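You operate a simulated robot arm through the tools that you are given. There is no shell and no other tool.

You are at the controls of a simulated two-armed robot. One attempt, no reset.

JOB
Push the white chest drawer shut. Pick up the black-lid jar with one hand, pass it to the other hand and put it on the bench top by the spinner. Put one of the white dishes from the bench top by the spinner on the top of the white shaker. Stack the 26 blue pack from the bench top by the spinner on top of the 29 blue pack. Take the black pellet tray and put it on the top of the light table. Push the green-handled door shut. Take the water bottle and put it on the back of the grey bench. Take the red tube and leave it on the flat black block. Any order will do. Set down upright: black-lid jar, water bottle.

Only the result counts: the job must be done as asked and must still hold three seconds after the hand-in. Knocking over, shifting, dropping, spilling or breaking anything else fails it. Lids that push on must go on centred and level and be pressed home; caps that screw on are set level and turned clockwise until they are tight.

ROBOT AND FRAMES
Two 7-joint arms with fingered hands on one trunk, on a base that moves. Base frame: it is fixed to the floor where the robot stands at the start and does not move with it; the origin is under the middle of the robot, x ahead of it, y to its left, z up. Units: m, rad, N and s.
The left shoulder is at the start at [0.07, 0.157, 1.214], the right one opposite. With the tool pointing down near the work surface each hand reaches from about 0.1 to 0.82 m from the robot's upright axis, wherever it stands, measured 20 degrees to its own side. Places, roughly: back of the grey bench (100x24 cm) [-2.38, -1.1, 0.76]; bench top by the spinner [-0.5, 5.1, 0.8]; black pellet tray (13x10x9 cm) [-4.3, 5.7, 0.8]; black-lid jar (8x8x11 cm) [0.8, 4.7, 0.8]; blue pack [-0.75, 5.25, 0.75]; flat black block (5x5x3 cm) [-1.1, 3.8, 0.8]; green-handled door [-4.9, 2.5, 1.3]; red tube (3x3x6 cm) [-4, 0.1, 0.8]; top of the light table (38x24 cm) [-2.24, 1.48, 0.84]; top of the white shaker (45x25 cm) [-2.84, 1.6, 0.86]; water bottle [-2.75, 1.5, 1]; white chest drawer [2, 0.6, 1.3]; white dish (8x8x3 cm) [-0.2, 5, 0.8]. Payload 5 kg a hand.
Tool frame (each hand has its own): the origin (TCP) lies between the finger pads and is the grasp point; the fingertips stand 0.031 m ahead of it; z points along the fingers, y is the line along which they close. The gripper opens to 0.156 m; its body begins 0.088 m behind the TCP. The gripper is a hand of 4 fingers: y runs from the thumb to the fingers, the wrist lies at [0, 0, -0.249] in the tool frame, and closing takes about 1.5 s.
Orientation is that of the tool frame in the base frame, as a unit quaternion [w, x, y, z]. With the fingers straight down and closing along the base's y, the tool's x points along the base's -x, its y along +y and its z along -z.

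CONTROLS
- The arms move only by the tool apply_moves. It takes "left_plan", "right_plan" or both (then of equal length, played together; a hand with none holds still); each is a list of rows, each a list of 7 numbers: the shift along the tool's x, y, z in m, then the turn, a rotation vector about the tool's x, y, z in rad, then the opening, from 0 (shut) to 1 (fully open). In form: [[x, y, z, wx, wy, wz, fingers], ...]. A call has 1 to 20 rows; each row shifts and turns the commanded pose from where the row before left it, along the tool's axes as they then stand. Each row takes 0.2 s and may step no farther than 0.05 m and 0.15 rad from the row before; otherwise, or with a gripper value out of range, the whole call is refused. A pose out of reach is approached as far as the arm can. The call stops where the force on the tool passes 40 N (or 10 N more than at its start, if that is more) or the arm is blocked; 0.2 s more then pass. The fingers move at their own pace (about 0.108 m/s each) and stop on an object; they squeeze with about 33 N. The grip force told is the motor's: it shows also when the fingers shut on nothing. Time passes only in rows, and 0.2 s behind the last, so rows that do not move let the fingers close. It gives the time, the measured TCP pose, the force on the tool (base axes), the opening and the grip force at its end, in the units of the frame above (readings bear some noise), with the torque about the TCP (base axes, N m) and any sound that the robot's microphone picked up.
- Cameras (640 x 400 px; columns grow to the right, rows downward): "scene" is now at [0.1392, 0.0112, 1.4518]; the picture's right is [0.12, -0.99, 0.00], its down [-0.49, -0.06, -0.87] and it looks along [0.86, 0.11, -0.49] (base axes); focal length 258 px, centre (320, 200). "left" rides on the left gripper at [-0.072, 0.002, -0.111] in its tool frame; the picture's right is [-0.02, -1.00, 0.00], its down [0.84, -0.02, -0.54] and it looks along [0.54, -0.01, 0.84] (tool axes); focal length 234 px, centre (320, 200). "right" rides on the right gripper at [0.072, 0.002, -0.111] in its tool frame; the picture's right is [-0.02, 1.00, 0.00], its down [-0.84, -0.02, -0.54] and it looks along [-0.54, -0.01, 0.84] (tool axes); focal length 234 px, centre (320, 200). There is no depth. A picture from a camera that has moved, and an enlarged one, comes with that camera's place and axes in the base frame and with its lens.
- get_image(camera): a new picture of that camera. No time passes.
- slide_trunk(by): slides the trunk up (or, below 0, down) by that many m; the arms and the scene camera ride with it, the base frame stays. It gives what a move gives, with no picture.
- drive_base(legs): drives the robot by 1 to 6 legs, each [ahead, turn to the left] in m and rad, along the robot's own axes; the way and the turn of a leg run together, so that a leg with both is an arc; at most 1.5 m and 3.142 rad a leg. The arms and the cameras ride along, it lands a little off, and it stops where it bumps. It gives what a move gives.
- preshape(shape, hand): the hand has 4 fingers and takes this shape, open, in about a second: jaw (thumb against the fingers, like two jaws); tri (thumb and two fingers); tip (a fingertip pinch); poke (one finger out to press); point (the index stretched); flat (the hand flat); cup (the hand cupped); fist (a fist). The gripper value then closes the fingers along that shape, each until it touches; the sizes above hold for jaw. It gives what a move gives, with no picture.
- turn_head(pan, tilt): turns the head with the scene camera to pan (to the left, within 1.501 rad either way) and tilt (down, from -0.506 to 1.204), counted from straight ahead of the robot. It gives what a move gives.
- inspect(camera, box): a new picture of the part [left, top, right, bottom] of that camera's present view, enlarged. No time passes.
- close_job(): hands the job in; it is judged then, once.

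Nothing tells you exact positions but the pictures and the camera data. Unless the task says otherwise, let go and move clear before handing in.

The tools are called after "Emit:" as a command line: name --argument value ..., lists and objects as JSON in quotes. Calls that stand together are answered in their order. apply_moves: Moves the arms, as the interface text tells. Its arguments: {"type":"object","properties":{"left_plan":{"type":"array"},"right_plan":{"type":"array"}},"required":[]} The other tools are called the same way: slide_trunk (by) moves the trunk up or down; preshape (shape, hand) gives the hand a shape; drive_base (legs) drives the base; turn_head (pan, tilt) turns the head that bears the scene camera; get_image (camera) takes a picture; inspect (camera, box) takes an enlarged picture of a part of a camera's view; close_job () hands the job in.

At the start:

```text
time: 0.0
left_tool_pos: [0.6353, 0.3441, 1.1538]
left_ee_rot: [0.0, 0.0, 1.0, 0.0]
left_wrist_force: [-0.3, 0.7, -0.3]
left_torque: [-0.02, 0.0, 0.01]
left_gripper_width: 0.1558
left_grasp_force: 0.1
left_shape: jaw
right_tool_pos: [0.4758, -0.2466, 1.1563]
right_ee_rot: [0.0, 0.001, 1.0, 0.0]
right_wrist_force: [-0.4, -0.8, -0.6]
right_torque: [0.0, 0.0, 0.02]
right_gripper_width: 0.1556
right_grasp_force: 0.0
right_shape: jaw
trunk travel left (down, up): [-0.6, 0.34]
robot x, y, heading: [-0.0017, 0.0006, -0.001]
head pan, tilt (commanded): [0.126, 0.513]
```

scene: 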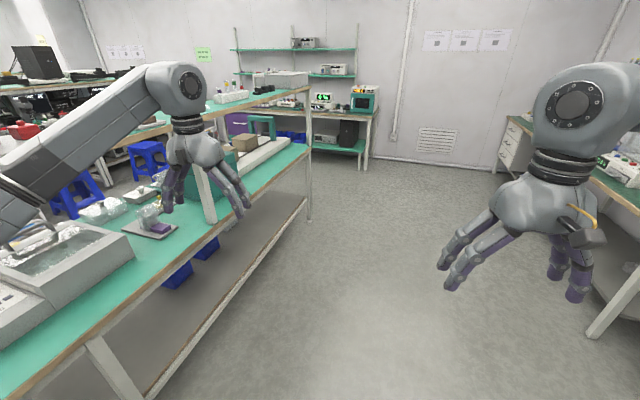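
right: 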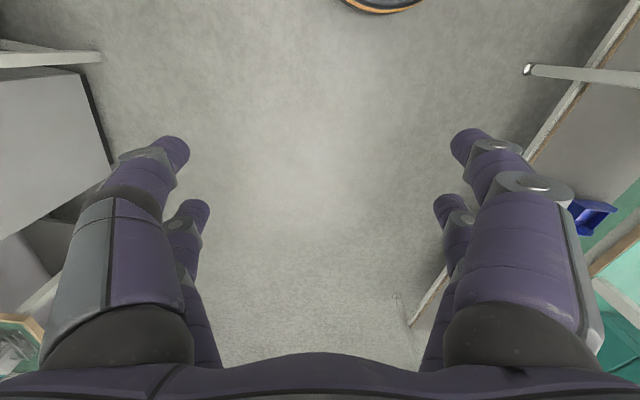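
left: 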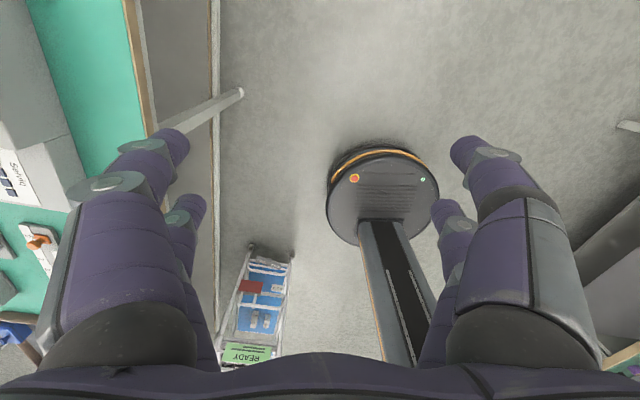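

I see a lab with benches on the left and right; I need a survey before moving. I'll turn the head around to locate the chest drawer, benches and other items.

Emit:
turn_head --pan 0.0 --tilt 0.2

Emit:
get_image --camera "scene"

Emit:
turn_head --pan 1.4 --tilt 0.2

Emit:
get_image --camera "scene"

Emit:
turn_head --pan -1.4 --tilt 0.2

Emit:
get_image --camera "scene"

```text
time: 0.8
left_tool_pos: [0.6354, 0.3432, 1.1525]
left_ee_rot: [0.0, 0.0, 1.0, 0.0]
left_wrist_force: [-0.6, 0.4, -0.1]
left_torque: [-0.04, 0.02, 0.0]
left_gripper_width: 0.1557
left_grasp_force: 0.1
left_shape: jaw
right_tool_pos: [0.4753, -0.2457, 1.1577]
right_ee_rot: [0.0, 0.0, 1.0, 0.0]
right_wrist_force: [-1.1, 0.2, 0.5]
right_torque: [0.0, 0.03, 0.0]
right_gripper_width: 0.1557
right_grasp_force: 0.1
right_shape: jaw
trunk travel left (down, up): [-0.6, 0.34]
robot x, y, heading: [-0.0012, -0.0029, -0.007]
head pan, tilt (commanded): [0.0, 0.201]
```

```text
taken
camera scene: at [0.1424, 0.0, 1.4807], right [0.0, -1.0, 0.0], down [-0.2, 0.0, -0.98], along [0.98, 0.0, -0.2], focal length 258 px, centre (320, 200)
```

scene: 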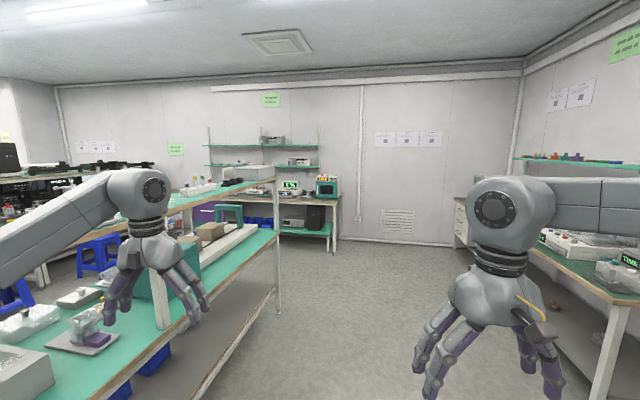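

```text
time: 2.3
left_tool_pos: [0.6367, 0.3433, 1.1527]
left_ee_rot: [0.0, 0.0, 1.0, 0.0]
left_wrist_force: [-0.2, 0.6, 0.7]
left_torque: [0.05, 0.01, 0.0]
left_gripper_width: 0.1557
left_grasp_force: 0.0
left_shape: jaw
right_tool_pos: [0.4743, -0.2459, 1.1569]
right_ee_rot: [0.001, 0.001, 1.0, 0.0]
right_wrist_force: [0.0, 0.4, -0.3]
right_torque: [0.01, 0.0, 0.01]
right_gripper_width: 0.1558
right_grasp_force: 0.1
right_shape: jaw
trunk travel left (down, up): [-0.6, 0.34]
robot x, y, heading: [-0.0016, 0.0012, -0.002]
head pan, tilt (commanded): [1.4, 0.201]
```

```text
taken
camera scene: at [0.0652, 0.0917, 1.4808], right [0.99, -0.17, 0.0], down [-0.03, -0.2, -0.98], along [0.17, 0.97, -0.2], focal length 258 px, centre (320, 200)
```

scene: 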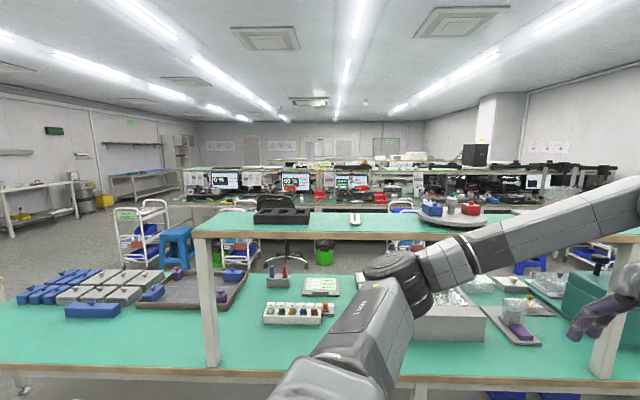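

```text
time: 4.8
left_tool_pos: [0.6357, 0.3443, 1.1522]
left_ee_rot: [0.001, 0.0, 1.0, 0.0]
left_wrist_force: [-0.6, 0.1, 0.3]
left_torque: [0.01, 0.02, -0.03]
left_gripper_width: 0.1558
left_grasp_force: 0.0
left_shape: jaw
right_tool_pos: [0.475, -0.2472, 1.1565]
right_ee_rot: [-0.001, 0.001, 1.0, 0.0]
right_wrist_force: [0.3, -0.1, -0.5]
right_torque: [-0.01, 0.0, 0.0]
right_gripper_width: 0.1561
right_grasp_force: 0.0
right_shape: jaw
trunk travel left (down, up): [-0.6, 0.34]
robot x, y, heading: [0.0006, 0.0027, 0.002]
head pan, tilt (commanded): [-1.4, 0.201]
```

```text
taken
camera scene: at [0.0651, -0.0919, 1.4808], right [-0.99, -0.17, 0.0], down [-0.03, 0.2, -0.98], along [0.17, -0.97, -0.2], focal length 258 px, centre (320, 200)
```

scene: 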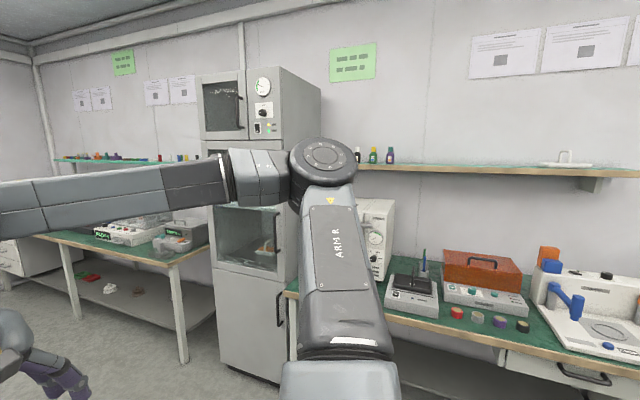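

The white chest seems to sit on the upper shelf of the left bench around (2, 0.6). I'll zoom in there and look around further to the sides.

Emit:
turn_head --pan 0.3 --tilt 0.2

Emit:
inspect --camera "scene" --box '[260, 120, 420, 220]'

Emit:
get_image --camera "scene"

Emit:
turn_head --pan 1.5 --tilt 0.3

Emit:
inspect --camera "scene" --box '[0, 60, 320, 260]'

Emit:
inspect --camera "scene" --box '[320, 60, 640, 260]'

```text
time: 6.5
left_tool_pos: [0.6353, 0.3431, 1.1533]
left_ee_rot: [0.0, -0.001, 1.0, 0.0]
left_wrist_force: [1.0, 0.3, 0.1]
left_torque: [0.0, -0.01, 0.0]
left_gripper_width: 0.156
left_grasp_force: 0.0
left_shape: jaw
right_tool_pos: [0.4752, -0.2469, 1.1566]
right_ee_rot: [0.001, 0.001, 1.0, 0.0]
right_wrist_force: [0.9, -0.1, -0.2]
right_torque: [-0.02, -0.01, 0.03]
right_gripper_width: 0.1558
right_grasp_force: 0.1
right_shape: jaw
trunk travel left (down, up): [-0.6, 0.34]
robot x, y, heading: [-0.0016, 0.0003, -0.001]
head pan, tilt (commanded): [0.3, 0.201]
```

```text
4.00 times, centred on (340, 170) of scene
camera zoom: at [0.1383, 0.0274, 1.4808], right [0.3, -0.96, 0.0], down [-0.19, -0.06, -0.98], along [0.94, 0.29, -0.2], focal length 1033 px, centre (240, 320)
```

zoom: 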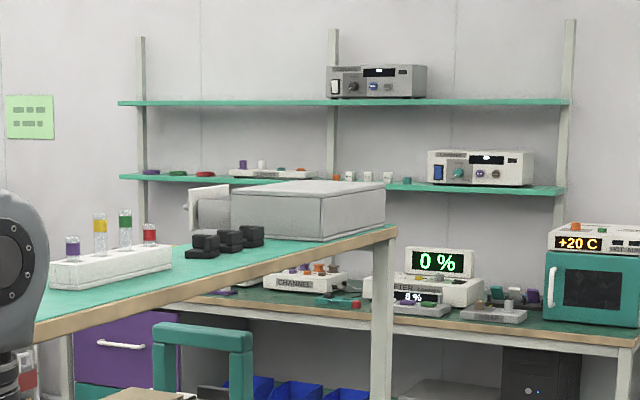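

```text
taken
camera scene: at [0.1383, 0.0274, 1.4808], right [0.3, -0.96, 0.0], down [-0.19, -0.06, -0.98], along [0.94, 0.29, -0.2], focal length 258 px, centre (320, 200)
```

scene: 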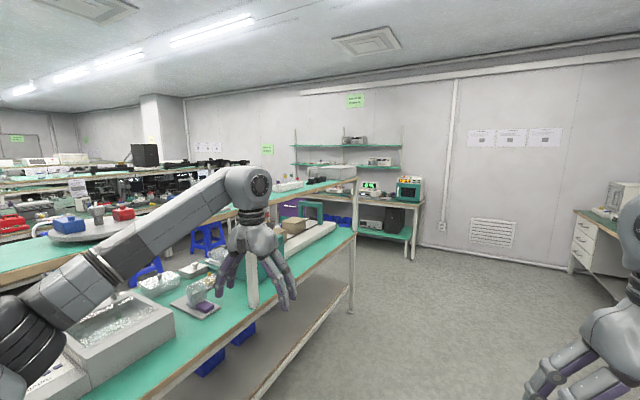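

```text
time: 7.9
left_tool_pos: [0.6362, 0.3436, 1.153]
left_ee_rot: [0.0, 0.0, 1.0, 0.0]
left_wrist_force: [0.4, 0.5, 0.6]
left_torque: [-0.01, 0.02, 0.04]
left_gripper_width: 0.1561
left_grasp_force: 0.0
left_shape: jaw
right_tool_pos: [0.4749, -0.2457, 1.1567]
right_ee_rot: [0.0, 0.001, 1.0, 0.0]
right_wrist_force: [-0.3, 0.1, -0.1]
right_torque: [0.0, 0.03, -0.01]
right_gripper_width: 0.1557
right_grasp_force: 0.1
right_shape: jaw
trunk travel left (down, up): [-0.6, 0.34]
robot x, y, heading: [-0.0006, -0.0016, 0.0]
head pan, tilt (commanded): [1.499, 0.3]
```

```text
2.00 times, centred on (160, 160) of scene
camera zoom: at [0.056, 0.0931, 1.4715], right [1.0, -0.07, 0.0], down [-0.02, -0.29, -0.96], along [0.07, 0.95, -0.3], focal length 517 px, centre (640, 280)
```

zoom: 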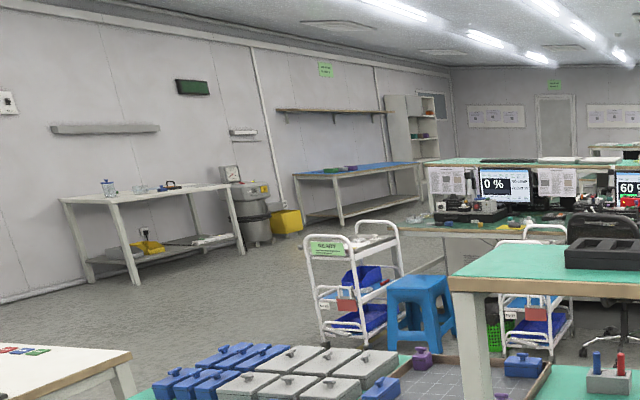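

```text
2.00 times, centred on (480, 160) of scene
camera zoom: at [0.056, 0.0931, 1.4715], right [1.0, -0.07, 0.0], down [-0.02, -0.29, -0.96], along [0.07, 0.95, -0.3], focal length 517 px, centre (0, 280)
```

zoom: 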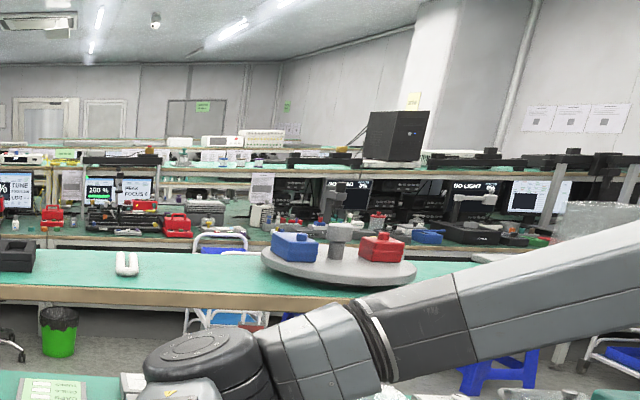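

The room is large, with the target benches behind and far to my left. I'll look down at my own arms and the nearby bench before I tuck the arms and move.

Emit:
turn_head --pan 0.8 --tilt 0.7

Emit:
get_image --camera "scene"

Emit:
turn_head --pan 1.5 --tilt 0.8

Emit:
get_image --camera "scene"

Emit:
turn_head --pan -0.8 --tilt 0.6

Emit:
get_image --camera "scene"

```text
time: 9.0
left_tool_pos: [0.6348, 0.3435, 1.1527]
left_ee_rot: [0.0, 0.0, 1.0, 0.0]
left_wrist_force: [0.3, -0.4, -0.4]
left_torque: [0.0, 0.02, -0.01]
left_gripper_width: 0.1558
left_grasp_force: 0.1
left_shape: jaw
right_tool_pos: [0.4741, -0.2473, 1.1566]
right_ee_rot: [-0.001, 0.001, 1.0, -0.001]
right_wrist_force: [-0.2, -0.3, -0.4]
right_torque: [0.01, 0.01, -0.02]
right_gripper_width: 0.156
right_grasp_force: 0.1
right_shape: jaw
trunk travel left (down, up): [-0.6, 0.34]
robot x, y, heading: [0.0009, 0.0023, 0.0]
head pan, tilt (commanded): [0.799, 0.7]
```

```text
taken
camera scene: at [0.1084, 0.0609, 1.4354], right [0.72, -0.7, 0.0], down [-0.45, -0.46, -0.77], along [0.53, 0.55, -0.64], focal length 258 px, centre (320, 200)
```

scene: 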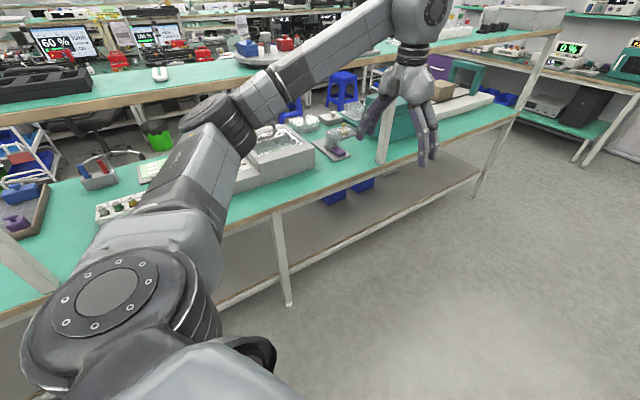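

```text
time: 10.1
left_tool_pos: [0.6348, 0.3432, 1.1536]
left_ee_rot: [0.0, 0.0, 1.0, 0.001]
left_wrist_force: [0.3, -0.1, -0.6]
left_torque: [0.0, -0.03, 0.02]
left_gripper_width: 0.1559
left_grasp_force: 0.0
left_shape: jaw
right_tool_pos: [0.4745, -0.2468, 1.1566]
right_ee_rot: [0.0, 0.0, 1.0, 0.0]
right_wrist_force: [0.2, 0.0, -0.5]
right_torque: [0.02, 0.03, 0.01]
right_gripper_width: 0.1558
right_grasp_force: 0.1
right_shape: jaw
trunk travel left (down, up): [-0.6, 0.34]
robot x, y, heading: [-0.002, -0.0024, -0.002]
head pan, tilt (commanded): [1.499, 0.799]
```

```text
taken
camera scene: at [0.0551, 0.0804, 1.4272], right [1.0, -0.07, 0.0], down [-0.05, -0.71, -0.7], along [0.05, 0.7, -0.72], focal length 258 px, centre (320, 200)
```

scene: 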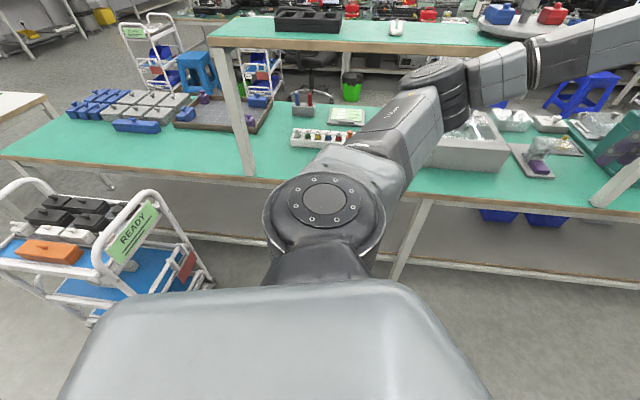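

```text
time: 12.2
left_tool_pos: [0.6364, 0.3429, 1.1529]
left_ee_rot: [0.0, 0.0, 1.0, 0.0]
left_wrist_force: [-0.7, 0.5, -0.4]
left_torque: [0.02, 0.02, -0.01]
left_gripper_width: 0.1561
left_grasp_force: 0.1
left_shape: jaw
right_tool_pos: [0.4749, -0.2463, 1.1563]
right_ee_rot: [0.001, 0.001, 1.0, 0.0]
right_wrist_force: [0.6, 0.1, 0.2]
right_torque: [0.01, -0.02, -0.02]
right_gripper_width: 0.1558
right_grasp_force: 0.0
right_shape: jaw
trunk travel left (down, up): [-0.6, 0.34]
robot x, y, heading: [0.0002, 0.0014, -0.001]
head pan, tilt (commanded): [-0.799, 0.6]
```

```text
taken
camera scene: at [0.1109, -0.0634, 1.444], right [-0.72, -0.7, 0.0], down [-0.39, 0.4, -0.82], along [0.58, -0.59, -0.57], focal length 258 px, centre (320, 200)
```

scene: 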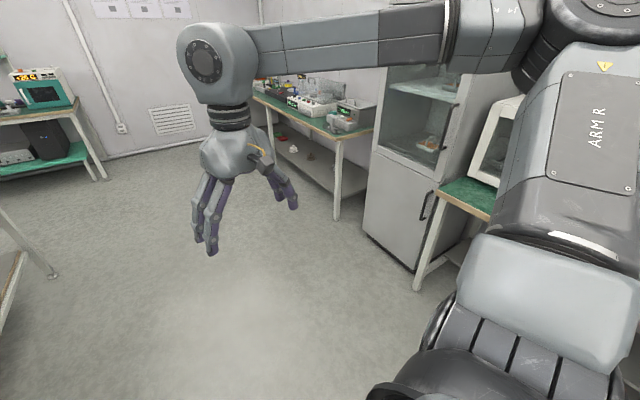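

The left bench runs at about −12° to my x axis with the chest near its far end. I'll turn parallel to the bench, drive ahead along the aisle and look closely at the chest.

Emit:
drive_base --legs '[[0, -0.2], [1.0, 0]]'

Emit:
turn_head --pan 0.6 --tilt 0.3

Emit:
get_image --camera "scene"

```text
time: 18.1
left_tool_pos: [1.6685, 0.0136, 1.1527]
left_ee_rot: [0.0, 0.099, 0.995, 0.0]
left_wrist_force: [0.5, 0.0, -0.6]
left_torque: [-0.01, 0.0, -0.01]
left_gripper_width: 0.1559
left_grasp_force: 0.0
left_shape: jaw
right_tool_pos: [1.3941, -0.532, 1.1554]
right_ee_rot: [0.0, 0.099, 0.995, 0.0]
right_wrist_force: [-0.3, -0.3, 0.1]
right_torque: [-0.01, -0.01, -0.04]
right_gripper_width: 0.156
right_grasp_force: 0.1
right_shape: jaw
trunk travel left (down, up): [-0.6, 0.34]
robot x, y, heading: [0.9757, -0.1956, -0.195]
head pan, tilt (commanded): [-0.799, 0.6]
```

```text
time: 19.7
left_tool_pos: [1.6687, 0.014, 1.1526]
left_ee_rot: [-0.001, 0.099, 0.995, 0.0]
left_wrist_force: [-0.3, -0.5, 0.4]
left_torque: [-0.03, 0.02, 0.05]
left_gripper_width: 0.1557
left_grasp_force: 0.2
left_shape: jaw
right_tool_pos: [1.3951, -0.5323, 1.1571]
right_ee_rot: [0.0, 0.099, 0.995, 0.001]
right_wrist_force: [0.1, 0.1, -0.3]
right_torque: [0.02, 0.0, 0.02]
right_gripper_width: 0.156
right_grasp_force: 0.1
right_shape: jaw
trunk travel left (down, up): [-0.6, 0.34]
robot x, y, heading: [0.976, -0.1975, -0.201]
head pan, tilt (commanded): [0.6, 0.3]
```

```text
taken
camera scene: at [1.1119, -0.1705, 1.4715], right [0.39, -0.92, 0.0], down [-0.27, -0.12, -0.96], along [0.88, 0.37, -0.3], focal length 258 px, centre (320, 200)
```

scene: 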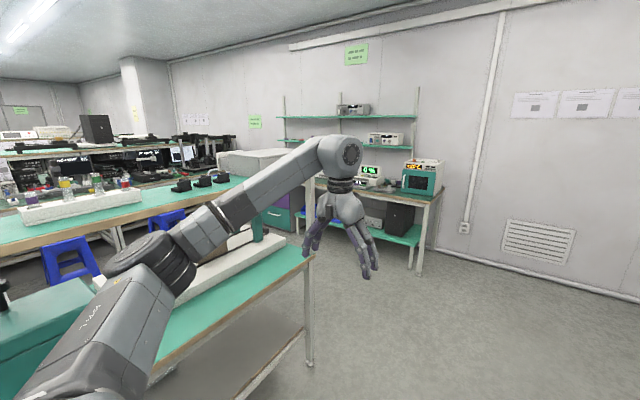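

The arm partly hides the chest; I'll raise the trunk and look again from higher up.

Emit:
slide_trunk --by 0.3

Emit:
turn_head --pan 0.6 --tilt 0.45

Emit:
get_image --camera "scene"

Emit:
inspect --camera "scene" --box '[160, 100, 320, 200]'

```text
time: 22.7
left_tool_pos: [1.6676, 0.0135, 1.4527]
left_ee_rot: [-0.001, 0.1, 0.995, 0.0]
left_wrist_force: [0.5, 0.5, -0.7]
left_torque: [0.02, 0.01, 0.01]
left_gripper_width: 0.1557
left_grasp_force: 0.1
left_shape: jaw
right_tool_pos: [1.3955, -0.5317, 1.4572]
right_ee_rot: [0.0, 0.099, 0.995, 0.0]
right_wrist_force: [-0.3, 0.1, 1.2]
right_torque: [0.0, 0.01, 0.0]
right_gripper_width: 0.1558
right_grasp_force: 0.0
right_shape: jaw
trunk travel left (down, up): [-0.9, 0.04]
robot x, y, heading: [0.981, -0.1994, -0.194]
head pan, tilt (commanded): [0.6, 0.3]
```

```text
time: 23.4
left_tool_pos: [1.6685, 0.0148, 1.4519]
left_ee_rot: [0.0, 0.098, 0.995, -0.001]
left_wrist_force: [-0.1, -0.2, 1.3]
left_torque: [-0.01, -0.01, 0.0]
left_gripper_width: 0.1559
left_grasp_force: 0.1
left_shape: jaw
right_tool_pos: [1.3951, -0.5325, 1.4553]
right_ee_rot: [0.0, 0.099, 0.995, 0.0]
right_wrist_force: [0.8, -0.2, -0.9]
right_torque: [-0.03, -0.01, -0.01]
right_gripper_width: 0.1559
right_grasp_force: 0.0
right_shape: jaw
trunk travel left (down, up): [-0.9, 0.04]
robot x, y, heading: [0.9767, -0.2005, -0.196]
head pan, tilt (commanded): [0.6, 0.45]
```

```text
taken
camera scene: at [1.1108, -0.171, 1.7576], right [0.39, -0.92, 0.0], down [-0.4, -0.17, -0.9], along [0.83, 0.35, -0.43], focal length 258 px, centre (320, 200)
```

scene: 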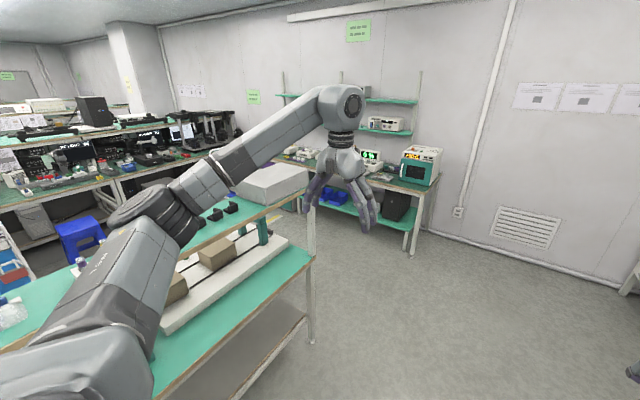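

```text
4.00 times, centred on (240, 150) of scene
camera zoom: at [1.1108, -0.171, 1.7576], right [0.39, -0.92, 0.0], down [-0.4, -0.17, -0.9], along [0.83, 0.35, -0.43], focal length 1033 px, centre (640, 400)
```

zoom: 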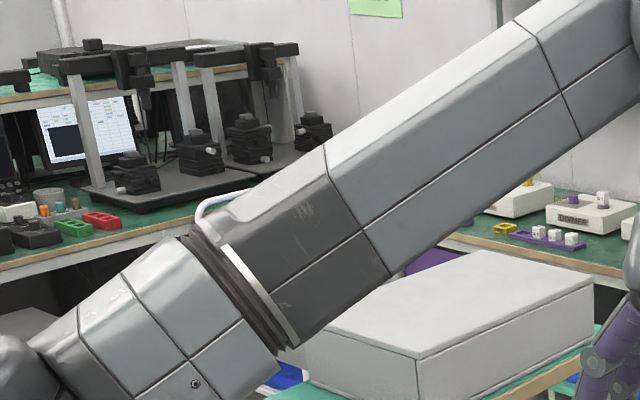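

The drawer opens toward the far side of the chest (its handle peeks out behind my arm). I'll drive past the bench end and look back at the chest from there.

Emit:
drive_base --legs '[[1.4, 0], [0.35, 0], [0, 0.8]]'

Emit:
turn_head --pan 1.2 --tilt 0.4

Emit:
get_image --camera "scene"

```text
time: 34.3
left_tool_pos: [3.0193, 0.1076, 1.4544]
left_ee_rot: [0.0, -0.3, 0.954, 0.0]
left_wrist_force: [0.1, -0.5, -0.2]
left_torque: [0.03, 0.0, 0.01]
left_gripper_width: 0.156
left_grasp_force: 0.0
left_shape: jaw
right_tool_pos: [3.2234, -0.4684, 1.4551]
right_ee_rot: [0.0, -0.299, 0.954, 0.0]
right_wrist_force: [0.1, -0.7, -0.1]
right_torque: [-0.03, 0.05, -0.03]
right_gripper_width: 0.1558
right_grasp_force: 0.1
right_shape: jaw
trunk travel left (down, up): [-0.9, 0.04]
robot x, y, heading: [2.6921, -0.5354, 0.604]
head pan, tilt (commanded): [0.6, 0.45]
```

```text
time: 35.3
left_tool_pos: [3.0186, 0.108, 1.4523]
left_ee_rot: [0.001, -0.3, 0.954, -0.001]
left_wrist_force: [0.2, -0.9, 0.2]
left_torque: [0.0, -0.01, -0.04]
left_gripper_width: 0.1559
left_grasp_force: 0.0
left_shape: jaw
right_tool_pos: [3.2233, -0.4678, 1.4574]
right_ee_rot: [0.0, -0.298, 0.955, 0.0]
right_wrist_force: [0.8, 0.1, 0.5]
right_torque: [-0.01, 0.0, -0.01]
right_gripper_width: 0.1558
right_grasp_force: 0.0
right_shape: jaw
trunk travel left (down, up): [-0.9, 0.04]
robot x, y, heading: [2.6895, -0.5375, 0.605]
head pan, tilt (commanded): [1.201, 0.4]
```

```text
taken
camera scene: at [2.711, -0.4171, 1.7622], right [0.97, 0.23, 0.0], down [0.09, -0.38, -0.92], along [-0.22, 0.9, -0.39], focal length 258 px, centre (320, 200)
```

scene: 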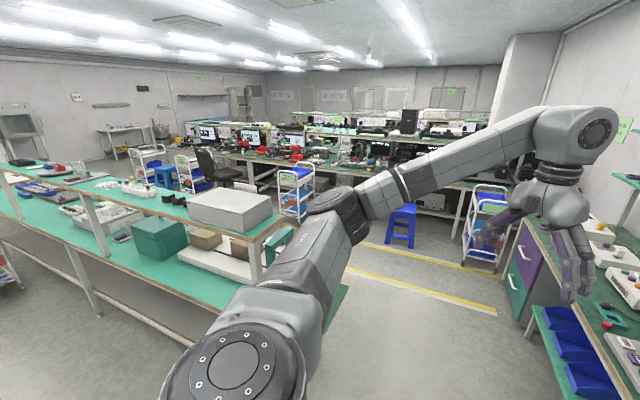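

I can now see the chest at the shelf end and a clear gap beyond it. I'll face along the gap, roll ahead and look at the drawer side.

Emit:
drive_base --legs '[[0, 0.766], [0.6, 0]]'

Emit:
turn_head --pan 1.0 --tilt 0.55

Emit:
get_image --camera "scene"

Emit:
get_image --camera "left"

```text
time: 40.7
left_tool_pos: [2.5999, 0.7404, 1.4532]
left_ee_rot: [0.001, -0.633, 0.774, 0.001]
left_wrist_force: [-0.6, -0.1, 0.3]
left_torque: [0.01, -0.02, 0.0]
left_gripper_width: 0.1558
left_grasp_force: 0.0
left_shape: jaw
right_tool_pos: [3.1456, 0.4683, 1.457]
right_ee_rot: [0.001, -0.634, 0.774, 0.0]
right_wrist_force: [0.8, -0.6, -0.1]
right_torque: [0.04, -0.05, -0.02]
right_gripper_width: 0.1559
right_grasp_force: 0.1
right_shape: jaw
trunk travel left (down, up): [-0.9, 0.04]
robot x, y, heading: [2.8105, 0.0538, 1.378]
head pan, tilt (commanded): [1.201, 0.4]
```

```text
time: 41.4
left_tool_pos: [2.6001, 0.7415, 1.4533]
left_ee_rot: [0.0, -0.633, 0.774, 0.0]
left_wrist_force: [-1.2, -0.4, 0.6]
left_torque: [0.01, -0.01, 0.01]
left_gripper_width: 0.1559
left_grasp_force: 0.1
left_shape: jaw
right_tool_pos: [3.1457, 0.4678, 1.4559]
right_ee_rot: [0.0, -0.633, 0.774, 0.0]
right_wrist_force: [-0.3, 0.1, -0.2]
right_torque: [0.03, -0.01, 0.02]
right_gripper_width: 0.156
right_grasp_force: 0.1
right_shape: jaw
trunk travel left (down, up): [-0.9, 0.04]
robot x, y, heading: [2.8083, 0.0517, 1.371]
head pan, tilt (commanded): [1.0, 0.55]
```

```text
taken
camera scene: at [2.7553, 0.1632, 1.7486], right [0.69, 0.72, 0.0], down [0.38, -0.36, -0.85], along [-0.61, 0.59, -0.52], focal length 258 px, centre (320, 200)
```

scene: 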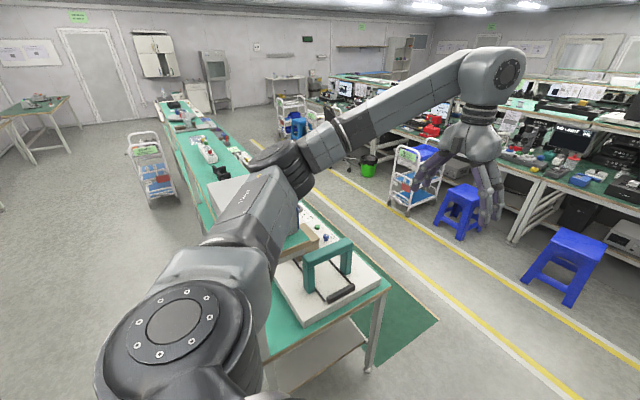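

```text
taken
camera left: at [2.6118, 0.8125, 1.5635], right [0.98, -0.17, 0.0], down [-0.15, -0.83, 0.54], along [-0.09, -0.54, -0.84], focal length 234 px, centre (320, 200)
```

left: 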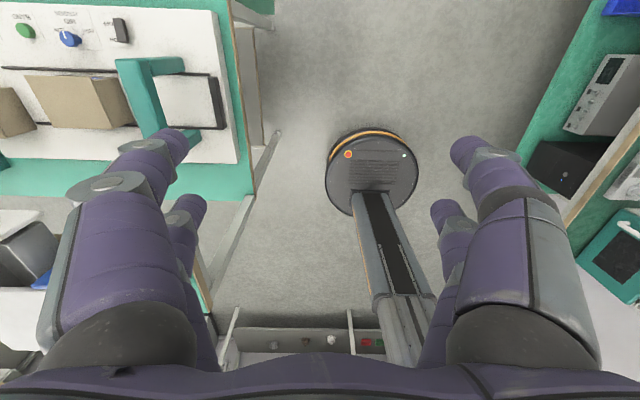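

The gap is clear, and the fingers will pass over the chest top with about 9 cm clearance. I'll roll on a bit and turn to face the chest from the bench end.

Emit:
drive_base --legs '[[0.4, 0], [0, 0.8]]'

Emit:
turn_head --pan 0.7 --tilt 0.6

Emit:
get_image --camera "scene"

```text
time: 46.0
left_tool_pos: [2.2497, 0.7776, 1.4529]
left_ee_rot: [0.0, 0.884, -0.468, 0.0]
left_wrist_force: [-0.4, -0.1, 0.2]
left_torque: [0.0, -0.01, 0.0]
left_gripper_width: 0.1558
left_grasp_force: 0.0
left_shape: jaw
right_tool_pos: [2.8274, 0.9763, 1.4553]
right_ee_rot: [0.0, 0.884, -0.468, 0.001]
right_wrist_force: [0.5, 0.1, 1.3]
right_torque: [-0.02, -0.01, -0.01]
right_gripper_width: 0.1559
right_grasp_force: 0.1
right_shape: jaw
trunk travel left (down, up): [-0.9, 0.04]
robot x, y, heading: [2.8886, 0.4429, 2.166]
head pan, tilt (commanded): [1.0, 0.55]
```

```text
time: 46.8
left_tool_pos: [2.2489, 0.7782, 1.4526]
left_ee_rot: [0.0, 0.884, -0.468, 0.001]
left_wrist_force: [0.0, 0.6, -0.7]
left_torque: [0.03, -0.04, 0.0]
left_gripper_width: 0.1555
left_grasp_force: 0.1
left_shape: jaw
right_tool_pos: [2.8257, 0.9767, 1.4553]
right_ee_rot: [0.0, 0.884, -0.468, 0.0]
right_wrist_force: [-0.1, -0.3, -0.1]
right_torque: [-0.03, 0.02, 0.01]
right_gripper_width: 0.156
right_grasp_force: 0.0
right_shape: jaw
trunk travel left (down, up): [-0.9, 0.04]
robot x, y, heading: [2.8913, 0.4469, 2.168]
head pan, tilt (commanded): [0.7, 0.6]
```

```text
taken
camera scene: at [2.7752, 0.5108, 1.744], right [0.27, 0.96, 0.0], down [0.54, -0.15, -0.83], along [-0.79, 0.22, -0.57], focal length 258 px, centre (320, 200)
```

scene: 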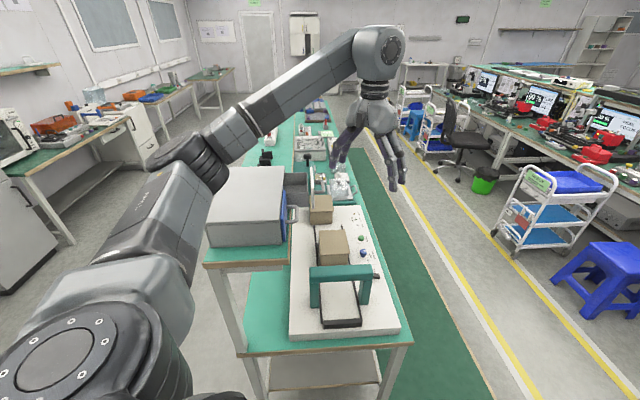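

Now the chest and its +v side are visible. I'll zoom in on the drawer.

Emit:
inspect --camera "scene" --box '[190, 140, 350, 270]'

```text
3.08 times, centred on (270, 205) of scene
camera zoom: at [2.7752, 0.5108, 1.744], right [0.27, 0.96, 0.0], down [0.54, -0.15, -0.83], along [-0.79, 0.22, -0.57], focal length 795 px, centre (474, 185)
```

zoom: 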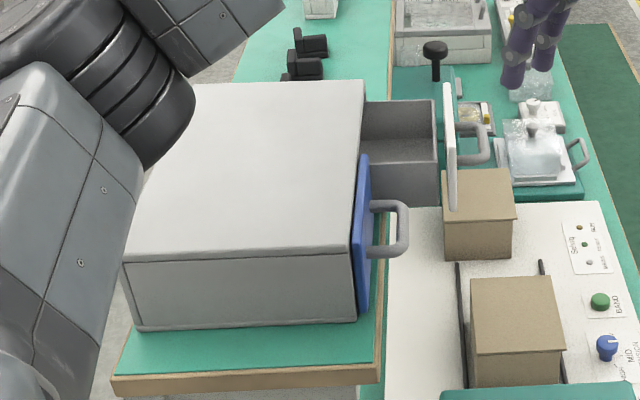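

The white drawer is the far one of two on the chest, sticking out about 9 cm toward +y, with its front near (2.05, 0.68, 1.28). I'll face the chest from the bench end and use the right hand to push it in.

Emit:
drive_base --legs '[[0, 0.77], [0.2, 0]]'

Emit:
turn_head --pan 0.0 --tilt 0.6

Emit:
get_image --camera "scene"

Emit:
get_image --camera "right"

```text
time: 50.4
left_tool_pos: [2.0086, 0.2729, 1.456]
left_ee_rot: [0.0, 0.995, -0.101, -0.003]
left_wrist_force: [1.1, 0.1, -0.5]
left_torque: [0.0, 0.07, 0.02]
left_gripper_width: 0.1558
left_grasp_force: 0.1
left_shape: jaw
right_tool_pos: [2.2832, 0.8193, 1.4581]
right_ee_rot: [0.001, 0.995, -0.101, -0.002]
right_wrist_force: [0.4, 0.5, -0.4]
right_torque: [-0.02, 0.05, 0.03]
right_gripper_width: 0.156
right_grasp_force: 0.0
right_shape: jaw
trunk travel left (down, up): [-0.9, 0.04]
robot x, y, heading: [2.6947, 0.4869, 2.942]
head pan, tilt (commanded): [0.7, 0.6]
```

```text
time: 51.5
left_tool_pos: [2.0025, 0.2747, 1.453]
left_ee_rot: [-0.001, 0.995, -0.1, 0.0]
left_wrist_force: [-1.1, 0.2, 0.2]
left_torque: [-0.02, -0.02, -0.02]
left_gripper_width: 0.1561
left_grasp_force: 0.1
left_shape: jaw
right_tool_pos: [2.2787, 0.8202, 1.4556]
right_ee_rot: [-0.001, 0.995, -0.101, 0.0]
right_wrist_force: [1.0, 0.0, -0.4]
right_torque: [0.0, 0.01, -0.04]
right_gripper_width: 0.156
right_grasp_force: 0.0
right_shape: jaw
trunk travel left (down, up): [-0.9, 0.04]
robot x, y, heading: [2.6932, 0.485, 2.944]
head pan, tilt (commanded): [0.0, 0.6]
```

```text
taken
camera scene: at [2.5561, 0.5121, 1.7439], right [0.2, 0.98, 0.0], down [0.55, -0.11, -0.82], along [-0.81, 0.16, -0.57], focal length 258 px, centre (320, 200)
```

scene: 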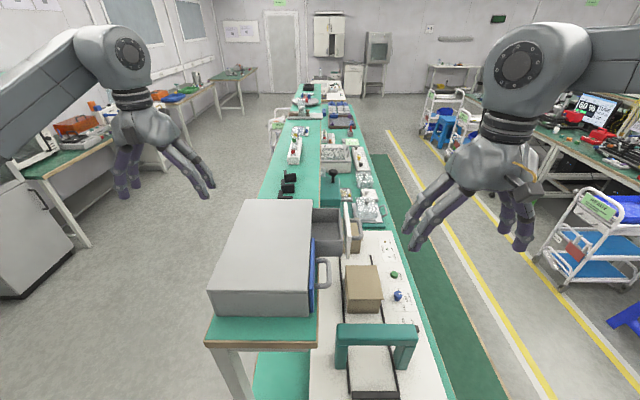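

```text
taken
camera right: at [2.3459, 0.8053, 1.5669], right [-0.22, -0.97, 0.0], down [-0.82, 0.19, 0.54], along [-0.53, 0.12, -0.84], focal length 234 px, centre (320, 200)
```

right: 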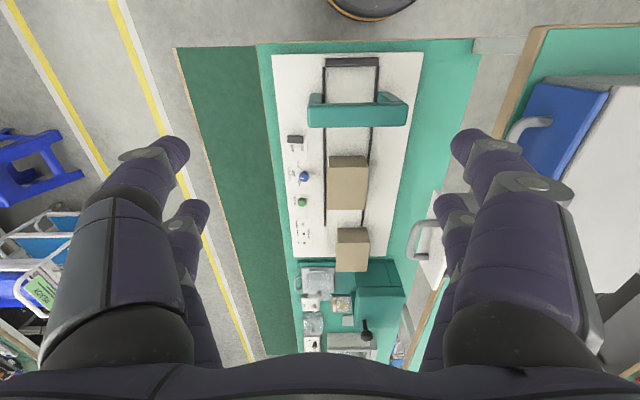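

The drawer's handle bar is near (2.054, 0.711, 1.28). I'll close the right hand, move beyond the handle on the +y side and lower beside it.

Emit:
apply_moves --right_plan '[[0, 0, 0, 0, 0, 0, 0], [0, 0, 0, 0, 0, 0, 0], [-0.04, 0, 0, 0, 0, 0, 0], [-0.04, 0, 0, 0, 0, 0, 0], [-0.04, 0, 0, 0, 0, 0, 0], [-0.04, 0, 0, 0, 0, 0, 0], [-0.035, 0, 0, 0, 0, 0, 0], [0, 0, 0.04, 0, 0, 0, 0], [0, 0, 0.04, 0, 0, 0, 0], [0, 0, 0.04, 0, 0, 0, 0], [0, 0, 0.04, 0, 0, 0, 0], [0, 0, 0, 0, 0, 0, 0]]'

Emit:
get_image --camera "right"

Emit:
get_image --camera "scene"

```text
time: 54.1
left_tool_pos: [2.0047, 0.2735, 1.4537]
left_ee_rot: [-0.002, 0.995, -0.1, -0.001]
left_wrist_force: [-0.4, 0.7, -0.3]
left_torque: [0.0, 0.02, 0.0]
left_gripper_width: 0.1561
left_grasp_force: 0.1
left_shape: jaw
right_tool_pos: [2.0868, 0.8582, 1.2961]
right_ee_rot: [0.0, 0.995, -0.1, 0.0]
right_wrist_force: [-0.2, -0.1, 0.4]
right_torque: [0.04, 0.01, 0.03]
right_gripper_width: 0.0
right_grasp_force: 33.1
right_shape: jaw
trunk travel left (down, up): [-0.9, 0.04]
robot x, y, heading: [2.695, 0.4852, 2.944]
head pan, tilt (commanded): [0.0, 0.6]
```

```text
taken
camera right: at [2.1564, 0.8429, 1.4067], right [-0.22, -0.97, 0.0], down [-0.82, 0.19, 0.55], along [-0.53, 0.12, -0.84], focal length 234 px, centre (320, 200)
```

right: 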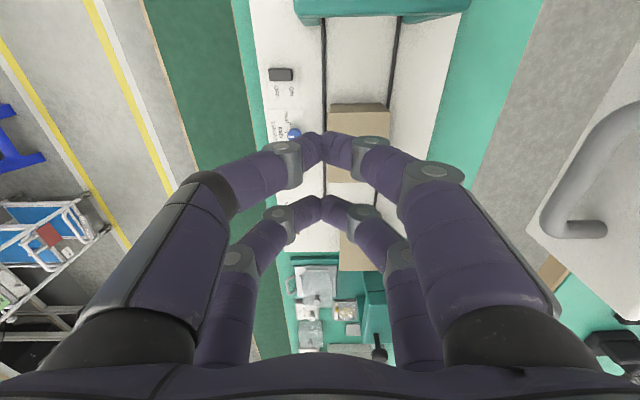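

```text
taken
camera scene: at [2.5585, 0.512, 1.7441], right [0.2, 0.98, 0.0], down [0.55, -0.11, -0.83], along [-0.81, 0.16, -0.56], focal length 258 px, centre (320, 200)
```

scene: 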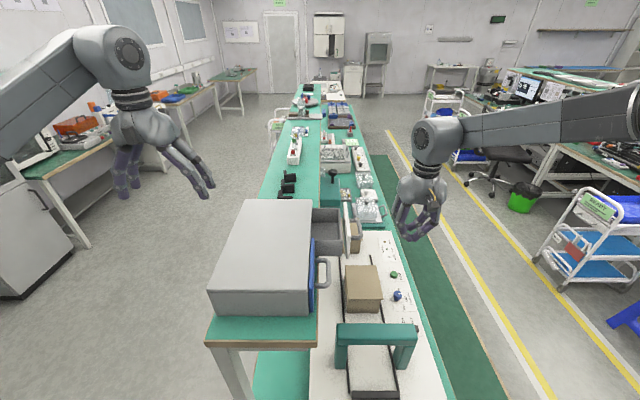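

Hand is closed beside the handle. Now I push in the −v direction (tool +y), in small steps.

Emit:
apply_moves --right_plan '[[0, 0.03, 0, 0, 0, 0, 0], [0, 0.02, 0, 0, 0, 0, 0], [0, 0.015, 0, 0, 0, 0, 0], [0, 0.015, 0, 0, 0, 0, 0], [0, 0.015, 0, 0, 0, 0, 0], [0, 0.01, 0, 0, 0, 0, 0], [0, 0.01, 0, 0, 0, 0, 0], [0, 0.01, 0, 0, 0, 0, 0], [0, 0.01, 0, 0, 0, 0, 0]]'

Emit:
inspect --camera "scene" --box '[200, 130, 460, 290]'

```text
time: 56.1
left_tool_pos: [2.0042, 0.2754, 1.4528]
left_ee_rot: [-0.001, 0.995, -0.099, -0.001]
left_wrist_force: [0.3, -0.8, 1.0]
left_torque: [-0.02, 0.03, -0.02]
left_gripper_width: 0.156
left_grasp_force: 0.1
left_shape: jaw
right_tool_pos: [2.0667, 0.7305, 1.2977]
right_ee_rot: [0.0, 0.995, -0.101, -0.001]
right_wrist_force: [-0.2, 0.4, 0.4]
right_torque: [0.0, 0.0, 0.0]
right_gripper_width: 0.0001
right_grasp_force: 33.0
right_shape: jaw
right hand out of reach, approached as far as the arm can: row 9
trunk travel left (down, up): [-0.9, 0.04]
robot x, y, heading: [2.6961, 0.4855, 2.944]
head pan, tilt (commanded): [0.0, 0.6]
```

```text
2.46 times, centred on (330, 210) of scene
camera zoom: at [2.5576, 0.5121, 1.744], right [0.2, 0.98, 0.0], down [0.55, -0.11, -0.83], along [-0.81, 0.16, -0.56], focal length 636 px, centre (295, 175)
```

zoom: 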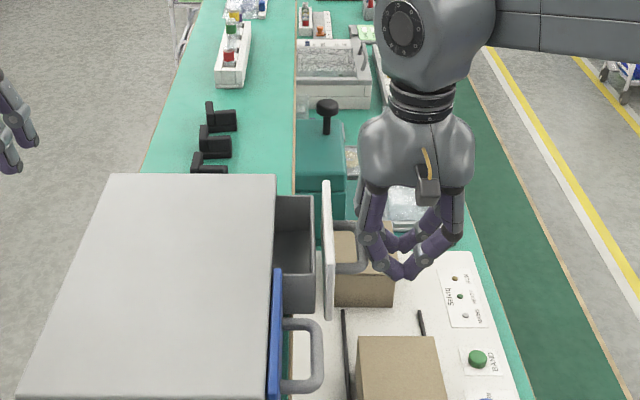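

The right arm runs out of cross-body reach just at the handle. I'll lift the hand, turn the base left a bit so the drawer lies at the arm's better side, and come in again.

Emit:
apply_moves --right_plan '[[0, -0.03, 0, 0, 0, 0, 0], [0, -0.03, -0.03, 0, 0, 0, 0], [0, -0.03, -0.05, 0, 0, 0, 0], [0, -0.03, -0.05, 0, 0, 0, 0], [0, -0.03, 0, 0, 0, 0, 0], [0.03, -0.03, 0, 0, 0, 0, 0], [0.03, 0, 0, 0, 0, 0, 0]]'

Emit:
drive_base --legs '[[0, 0.25]]'

Emit:
get_image --camera "scene"

```text
refused: row 3 steps farther than a row can; nothing moved
```

```text
time: 57.1
left_tool_pos: [2.0327, 0.2027, 1.4537]
left_ee_rot: [0.001, 0.999, -0.045, -0.001]
left_wrist_force: [-0.4, 0.0, 0.3]
left_torque: [0.03, -0.02, -0.03]
left_gripper_width: 0.1561
left_grasp_force: 0.0
left_shape: jaw
right_tool_pos: [2.044, 0.6743, 1.2991]
right_ee_rot: [-0.006, 0.999, -0.05, 0.0]
right_wrist_force: [4.2, 20.4, 5.8]
right_torque: [-0.13, -0.08, 0.4]
right_gripper_width: 0.0
right_grasp_force: 33.1
right_shape: jaw
trunk travel left (down, up): [-0.9, 0.04]
robot x, y, heading: [2.6965, 0.4897, 3.038]
head pan, tilt (commanded): [0.0, 0.6]
stopped in leg 1: the force on the tool passed its limit at 63 N (the readings are from after the stop); the commanded pose is now the measured one
```

```text
taken
camera scene: at [2.5569, 0.5009, 1.744], right [0.1, 1.0, 0.0], down [0.56, -0.06, -0.83], along [-0.82, 0.08, -0.56], focal length 258 px, centre (320, 200)
```

scene: 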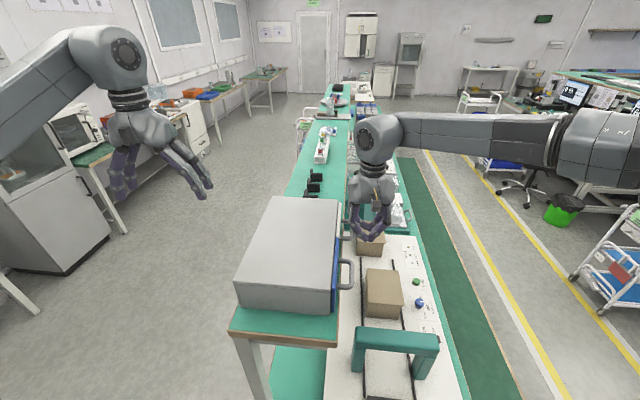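

The lift was refused (step too long) and the base turn pushed the drawer instead; it seems to have gone in. Let me inspect the chest closely.

Emit:
inspect --camera "scene" --box '[220, 170, 420, 295]'

Emit:
get_image --camera "right"

```text
3.20 times, centred on (320, 232) of scene
camera zoom: at [2.5569, 0.5009, 1.744], right [0.1, 1.0, 0.0], down [0.56, -0.06, -0.83], along [-0.82, 0.08, -0.56], focal length 827 px, centre (320, 96)
```

zoom: 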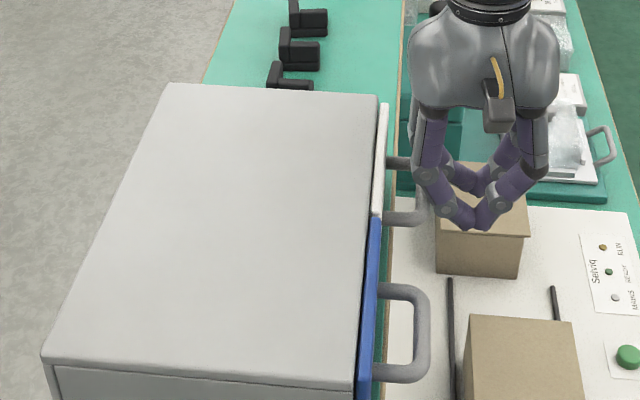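

```text
taken
camera right: at [2.1147, 0.6649, 1.4099], right [-0.12, -0.99, -0.01], down [-0.83, 0.1, 0.55], along [-0.54, 0.08, -0.84], focal length 234 px, centre (320, 200)
```

right: 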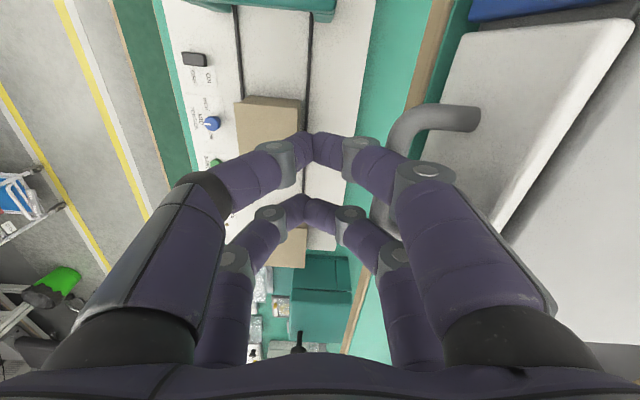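

The white front is now flush with the blue one. I'll back the hand away from the handle and up, then check the chest again.

Emit:
apply_moves --right_plan '[[0, -0.01, 0, 0, 0, 0, 0], [0, -0.03, 0, 0, 0, 0, 0], [0, -0.04, 0, 0, 0, 0, 0], [0, -0.04, 0, 0, 0, 0, 0], [0, 0, -0.04, 0, 0, 0, 0], [0, 0, -0.04, 0, 0, 0, 0], [0, 0, -0.04, 0, 0, 0, 0], [0.04, 0, 0, 0, 0, 0, 0.5], [0.04, 0, 0, 0, 0, 0, 0.5], [0.04, 0, 0, 0, 0, 0, 0.5]]'

Emit:
get_image --camera "scene"

Emit:
inspect --camera "scene" --box '[220, 190, 380, 340]'

```text
time: 59.3
left_tool_pos: [2.0329, 0.2001, 1.4541]
left_ee_rot: [0.0, 0.999, -0.045, -0.001]
left_wrist_force: [0.5, -0.4, -0.1]
left_torque: [0.01, 0.04, 0.0]
left_gripper_width: 0.1558
left_grasp_force: 0.0
left_shape: jaw
right_tool_pos: [2.1766, 0.775, 1.4216]
right_ee_rot: [-0.006, 0.999, -0.049, -0.001]
right_wrist_force: [0.6, 0.7, 0.5]
right_torque: [0.01, 0.02, 0.02]
right_gripper_width: 0.0773
right_grasp_force: 0.1
right_shape: jaw
trunk travel left (down, up): [-0.9, 0.04]
robot x, y, heading: [2.6965, 0.4844, 3.043]
head pan, tilt (commanded): [0.0, 0.6]
```

```text
taken
camera scene: at [2.5578, 0.4984, 1.7442], right [0.1, 1.0, 0.0], down [0.56, -0.05, -0.83], along [-0.82, 0.08, -0.56], focal length 258 px, centre (320, 200)
```

scene: 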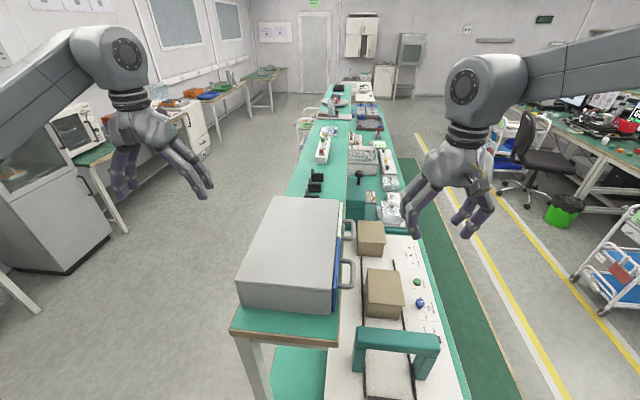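

```text
2.67 times, centred on (300, 265) of scene
camera zoom: at [2.5578, 0.4984, 1.7442], right [0.1, 1.0, 0.0], down [0.56, -0.05, -0.83], along [-0.82, 0.08, -0.56], focal length 689 px, centre (373, 27)
```

zoom: 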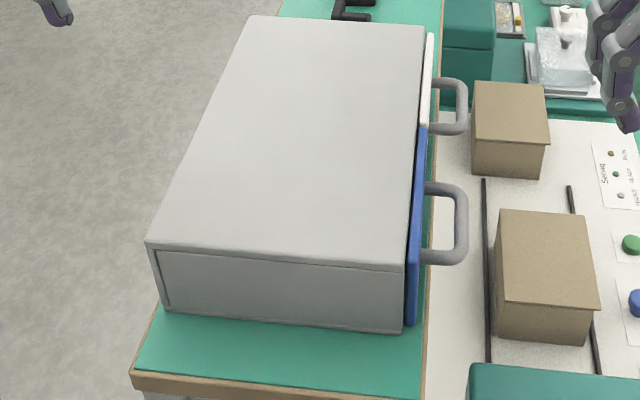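

The white drawer is shut and the chest looks unmoved. Next I'll look across the room toward the second bench row where the jar and spinner should be.

Emit:
turn_head --pan -0.8 --tilt 0.15

Emit:
get_image --camera "scene"

Emit:
turn_head --pan -1.5 --tilt 0.15

Emit:
get_image --camera "scene"

```text
time: 60.4
left_tool_pos: [2.0305, 0.2003, 1.4521]
left_ee_rot: [0.0, 0.999, -0.045, -0.001]
left_wrist_force: [0.5, -0.3, -0.6]
left_torque: [0.01, 0.02, 0.02]
left_gripper_width: 0.1561
left_grasp_force: 0.0
left_shape: jaw
right_tool_pos: [2.1736, 0.7744, 1.4199]
right_ee_rot: [-0.005, 0.999, -0.048, 0.001]
right_wrist_force: [-0.9, -0.2, -0.4]
right_torque: [0.0, 0.0, 0.0]
right_gripper_width: 0.0776
right_grasp_force: 0.1
right_shape: jaw
trunk travel left (down, up): [-0.9, 0.04]
robot x, y, heading: [2.695, 0.4839, 3.045]
head pan, tilt (commanded): [-0.799, 0.15]
```

```text
taken
camera scene: at [2.585, 0.5616, 1.7855], right [0.78, 0.63, 0.0], down [0.09, -0.12, -0.99], along [-0.62, 0.77, -0.15], focal length 258 px, centre (320, 200)
```

scene: 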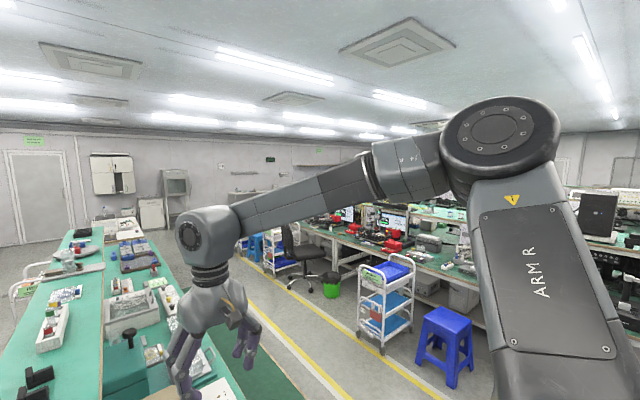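

```text
time: 61.5
left_tool_pos: [2.0316, 0.2005, 1.4531]
left_ee_rot: [-0.001, 0.999, -0.045, 0.001]
left_wrist_force: [-0.5, -1.1, -0.1]
left_torque: [0.0, 0.01, -0.02]
left_gripper_width: 0.1559
left_grasp_force: 0.1
left_shape: jaw
right_tool_pos: [2.1745, 0.7755, 1.4212]
right_ee_rot: [-0.005, 0.999, -0.05, 0.0]
right_wrist_force: [-0.2, -0.1, -0.1]
right_torque: [-0.01, -0.02, -0.04]
right_gripper_width: 0.0775
right_grasp_force: 0.1
right_shape: jaw
trunk travel left (down, up): [-0.9, 0.04]
robot x, y, heading: [2.6954, 0.4885, 3.044]
head pan, tilt (commanded): [-1.499, 0.15]
```

```text
taken
camera scene: at [2.6451, 0.5824, 1.7855], right [1.0, -0.02, 0.0], down [0.0, -0.15, -0.99], along [0.02, 0.99, -0.15], focal length 258 px, centre (320, 200)
```

scene: 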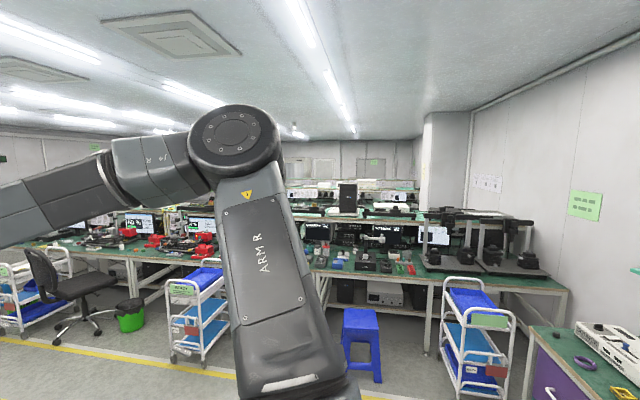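

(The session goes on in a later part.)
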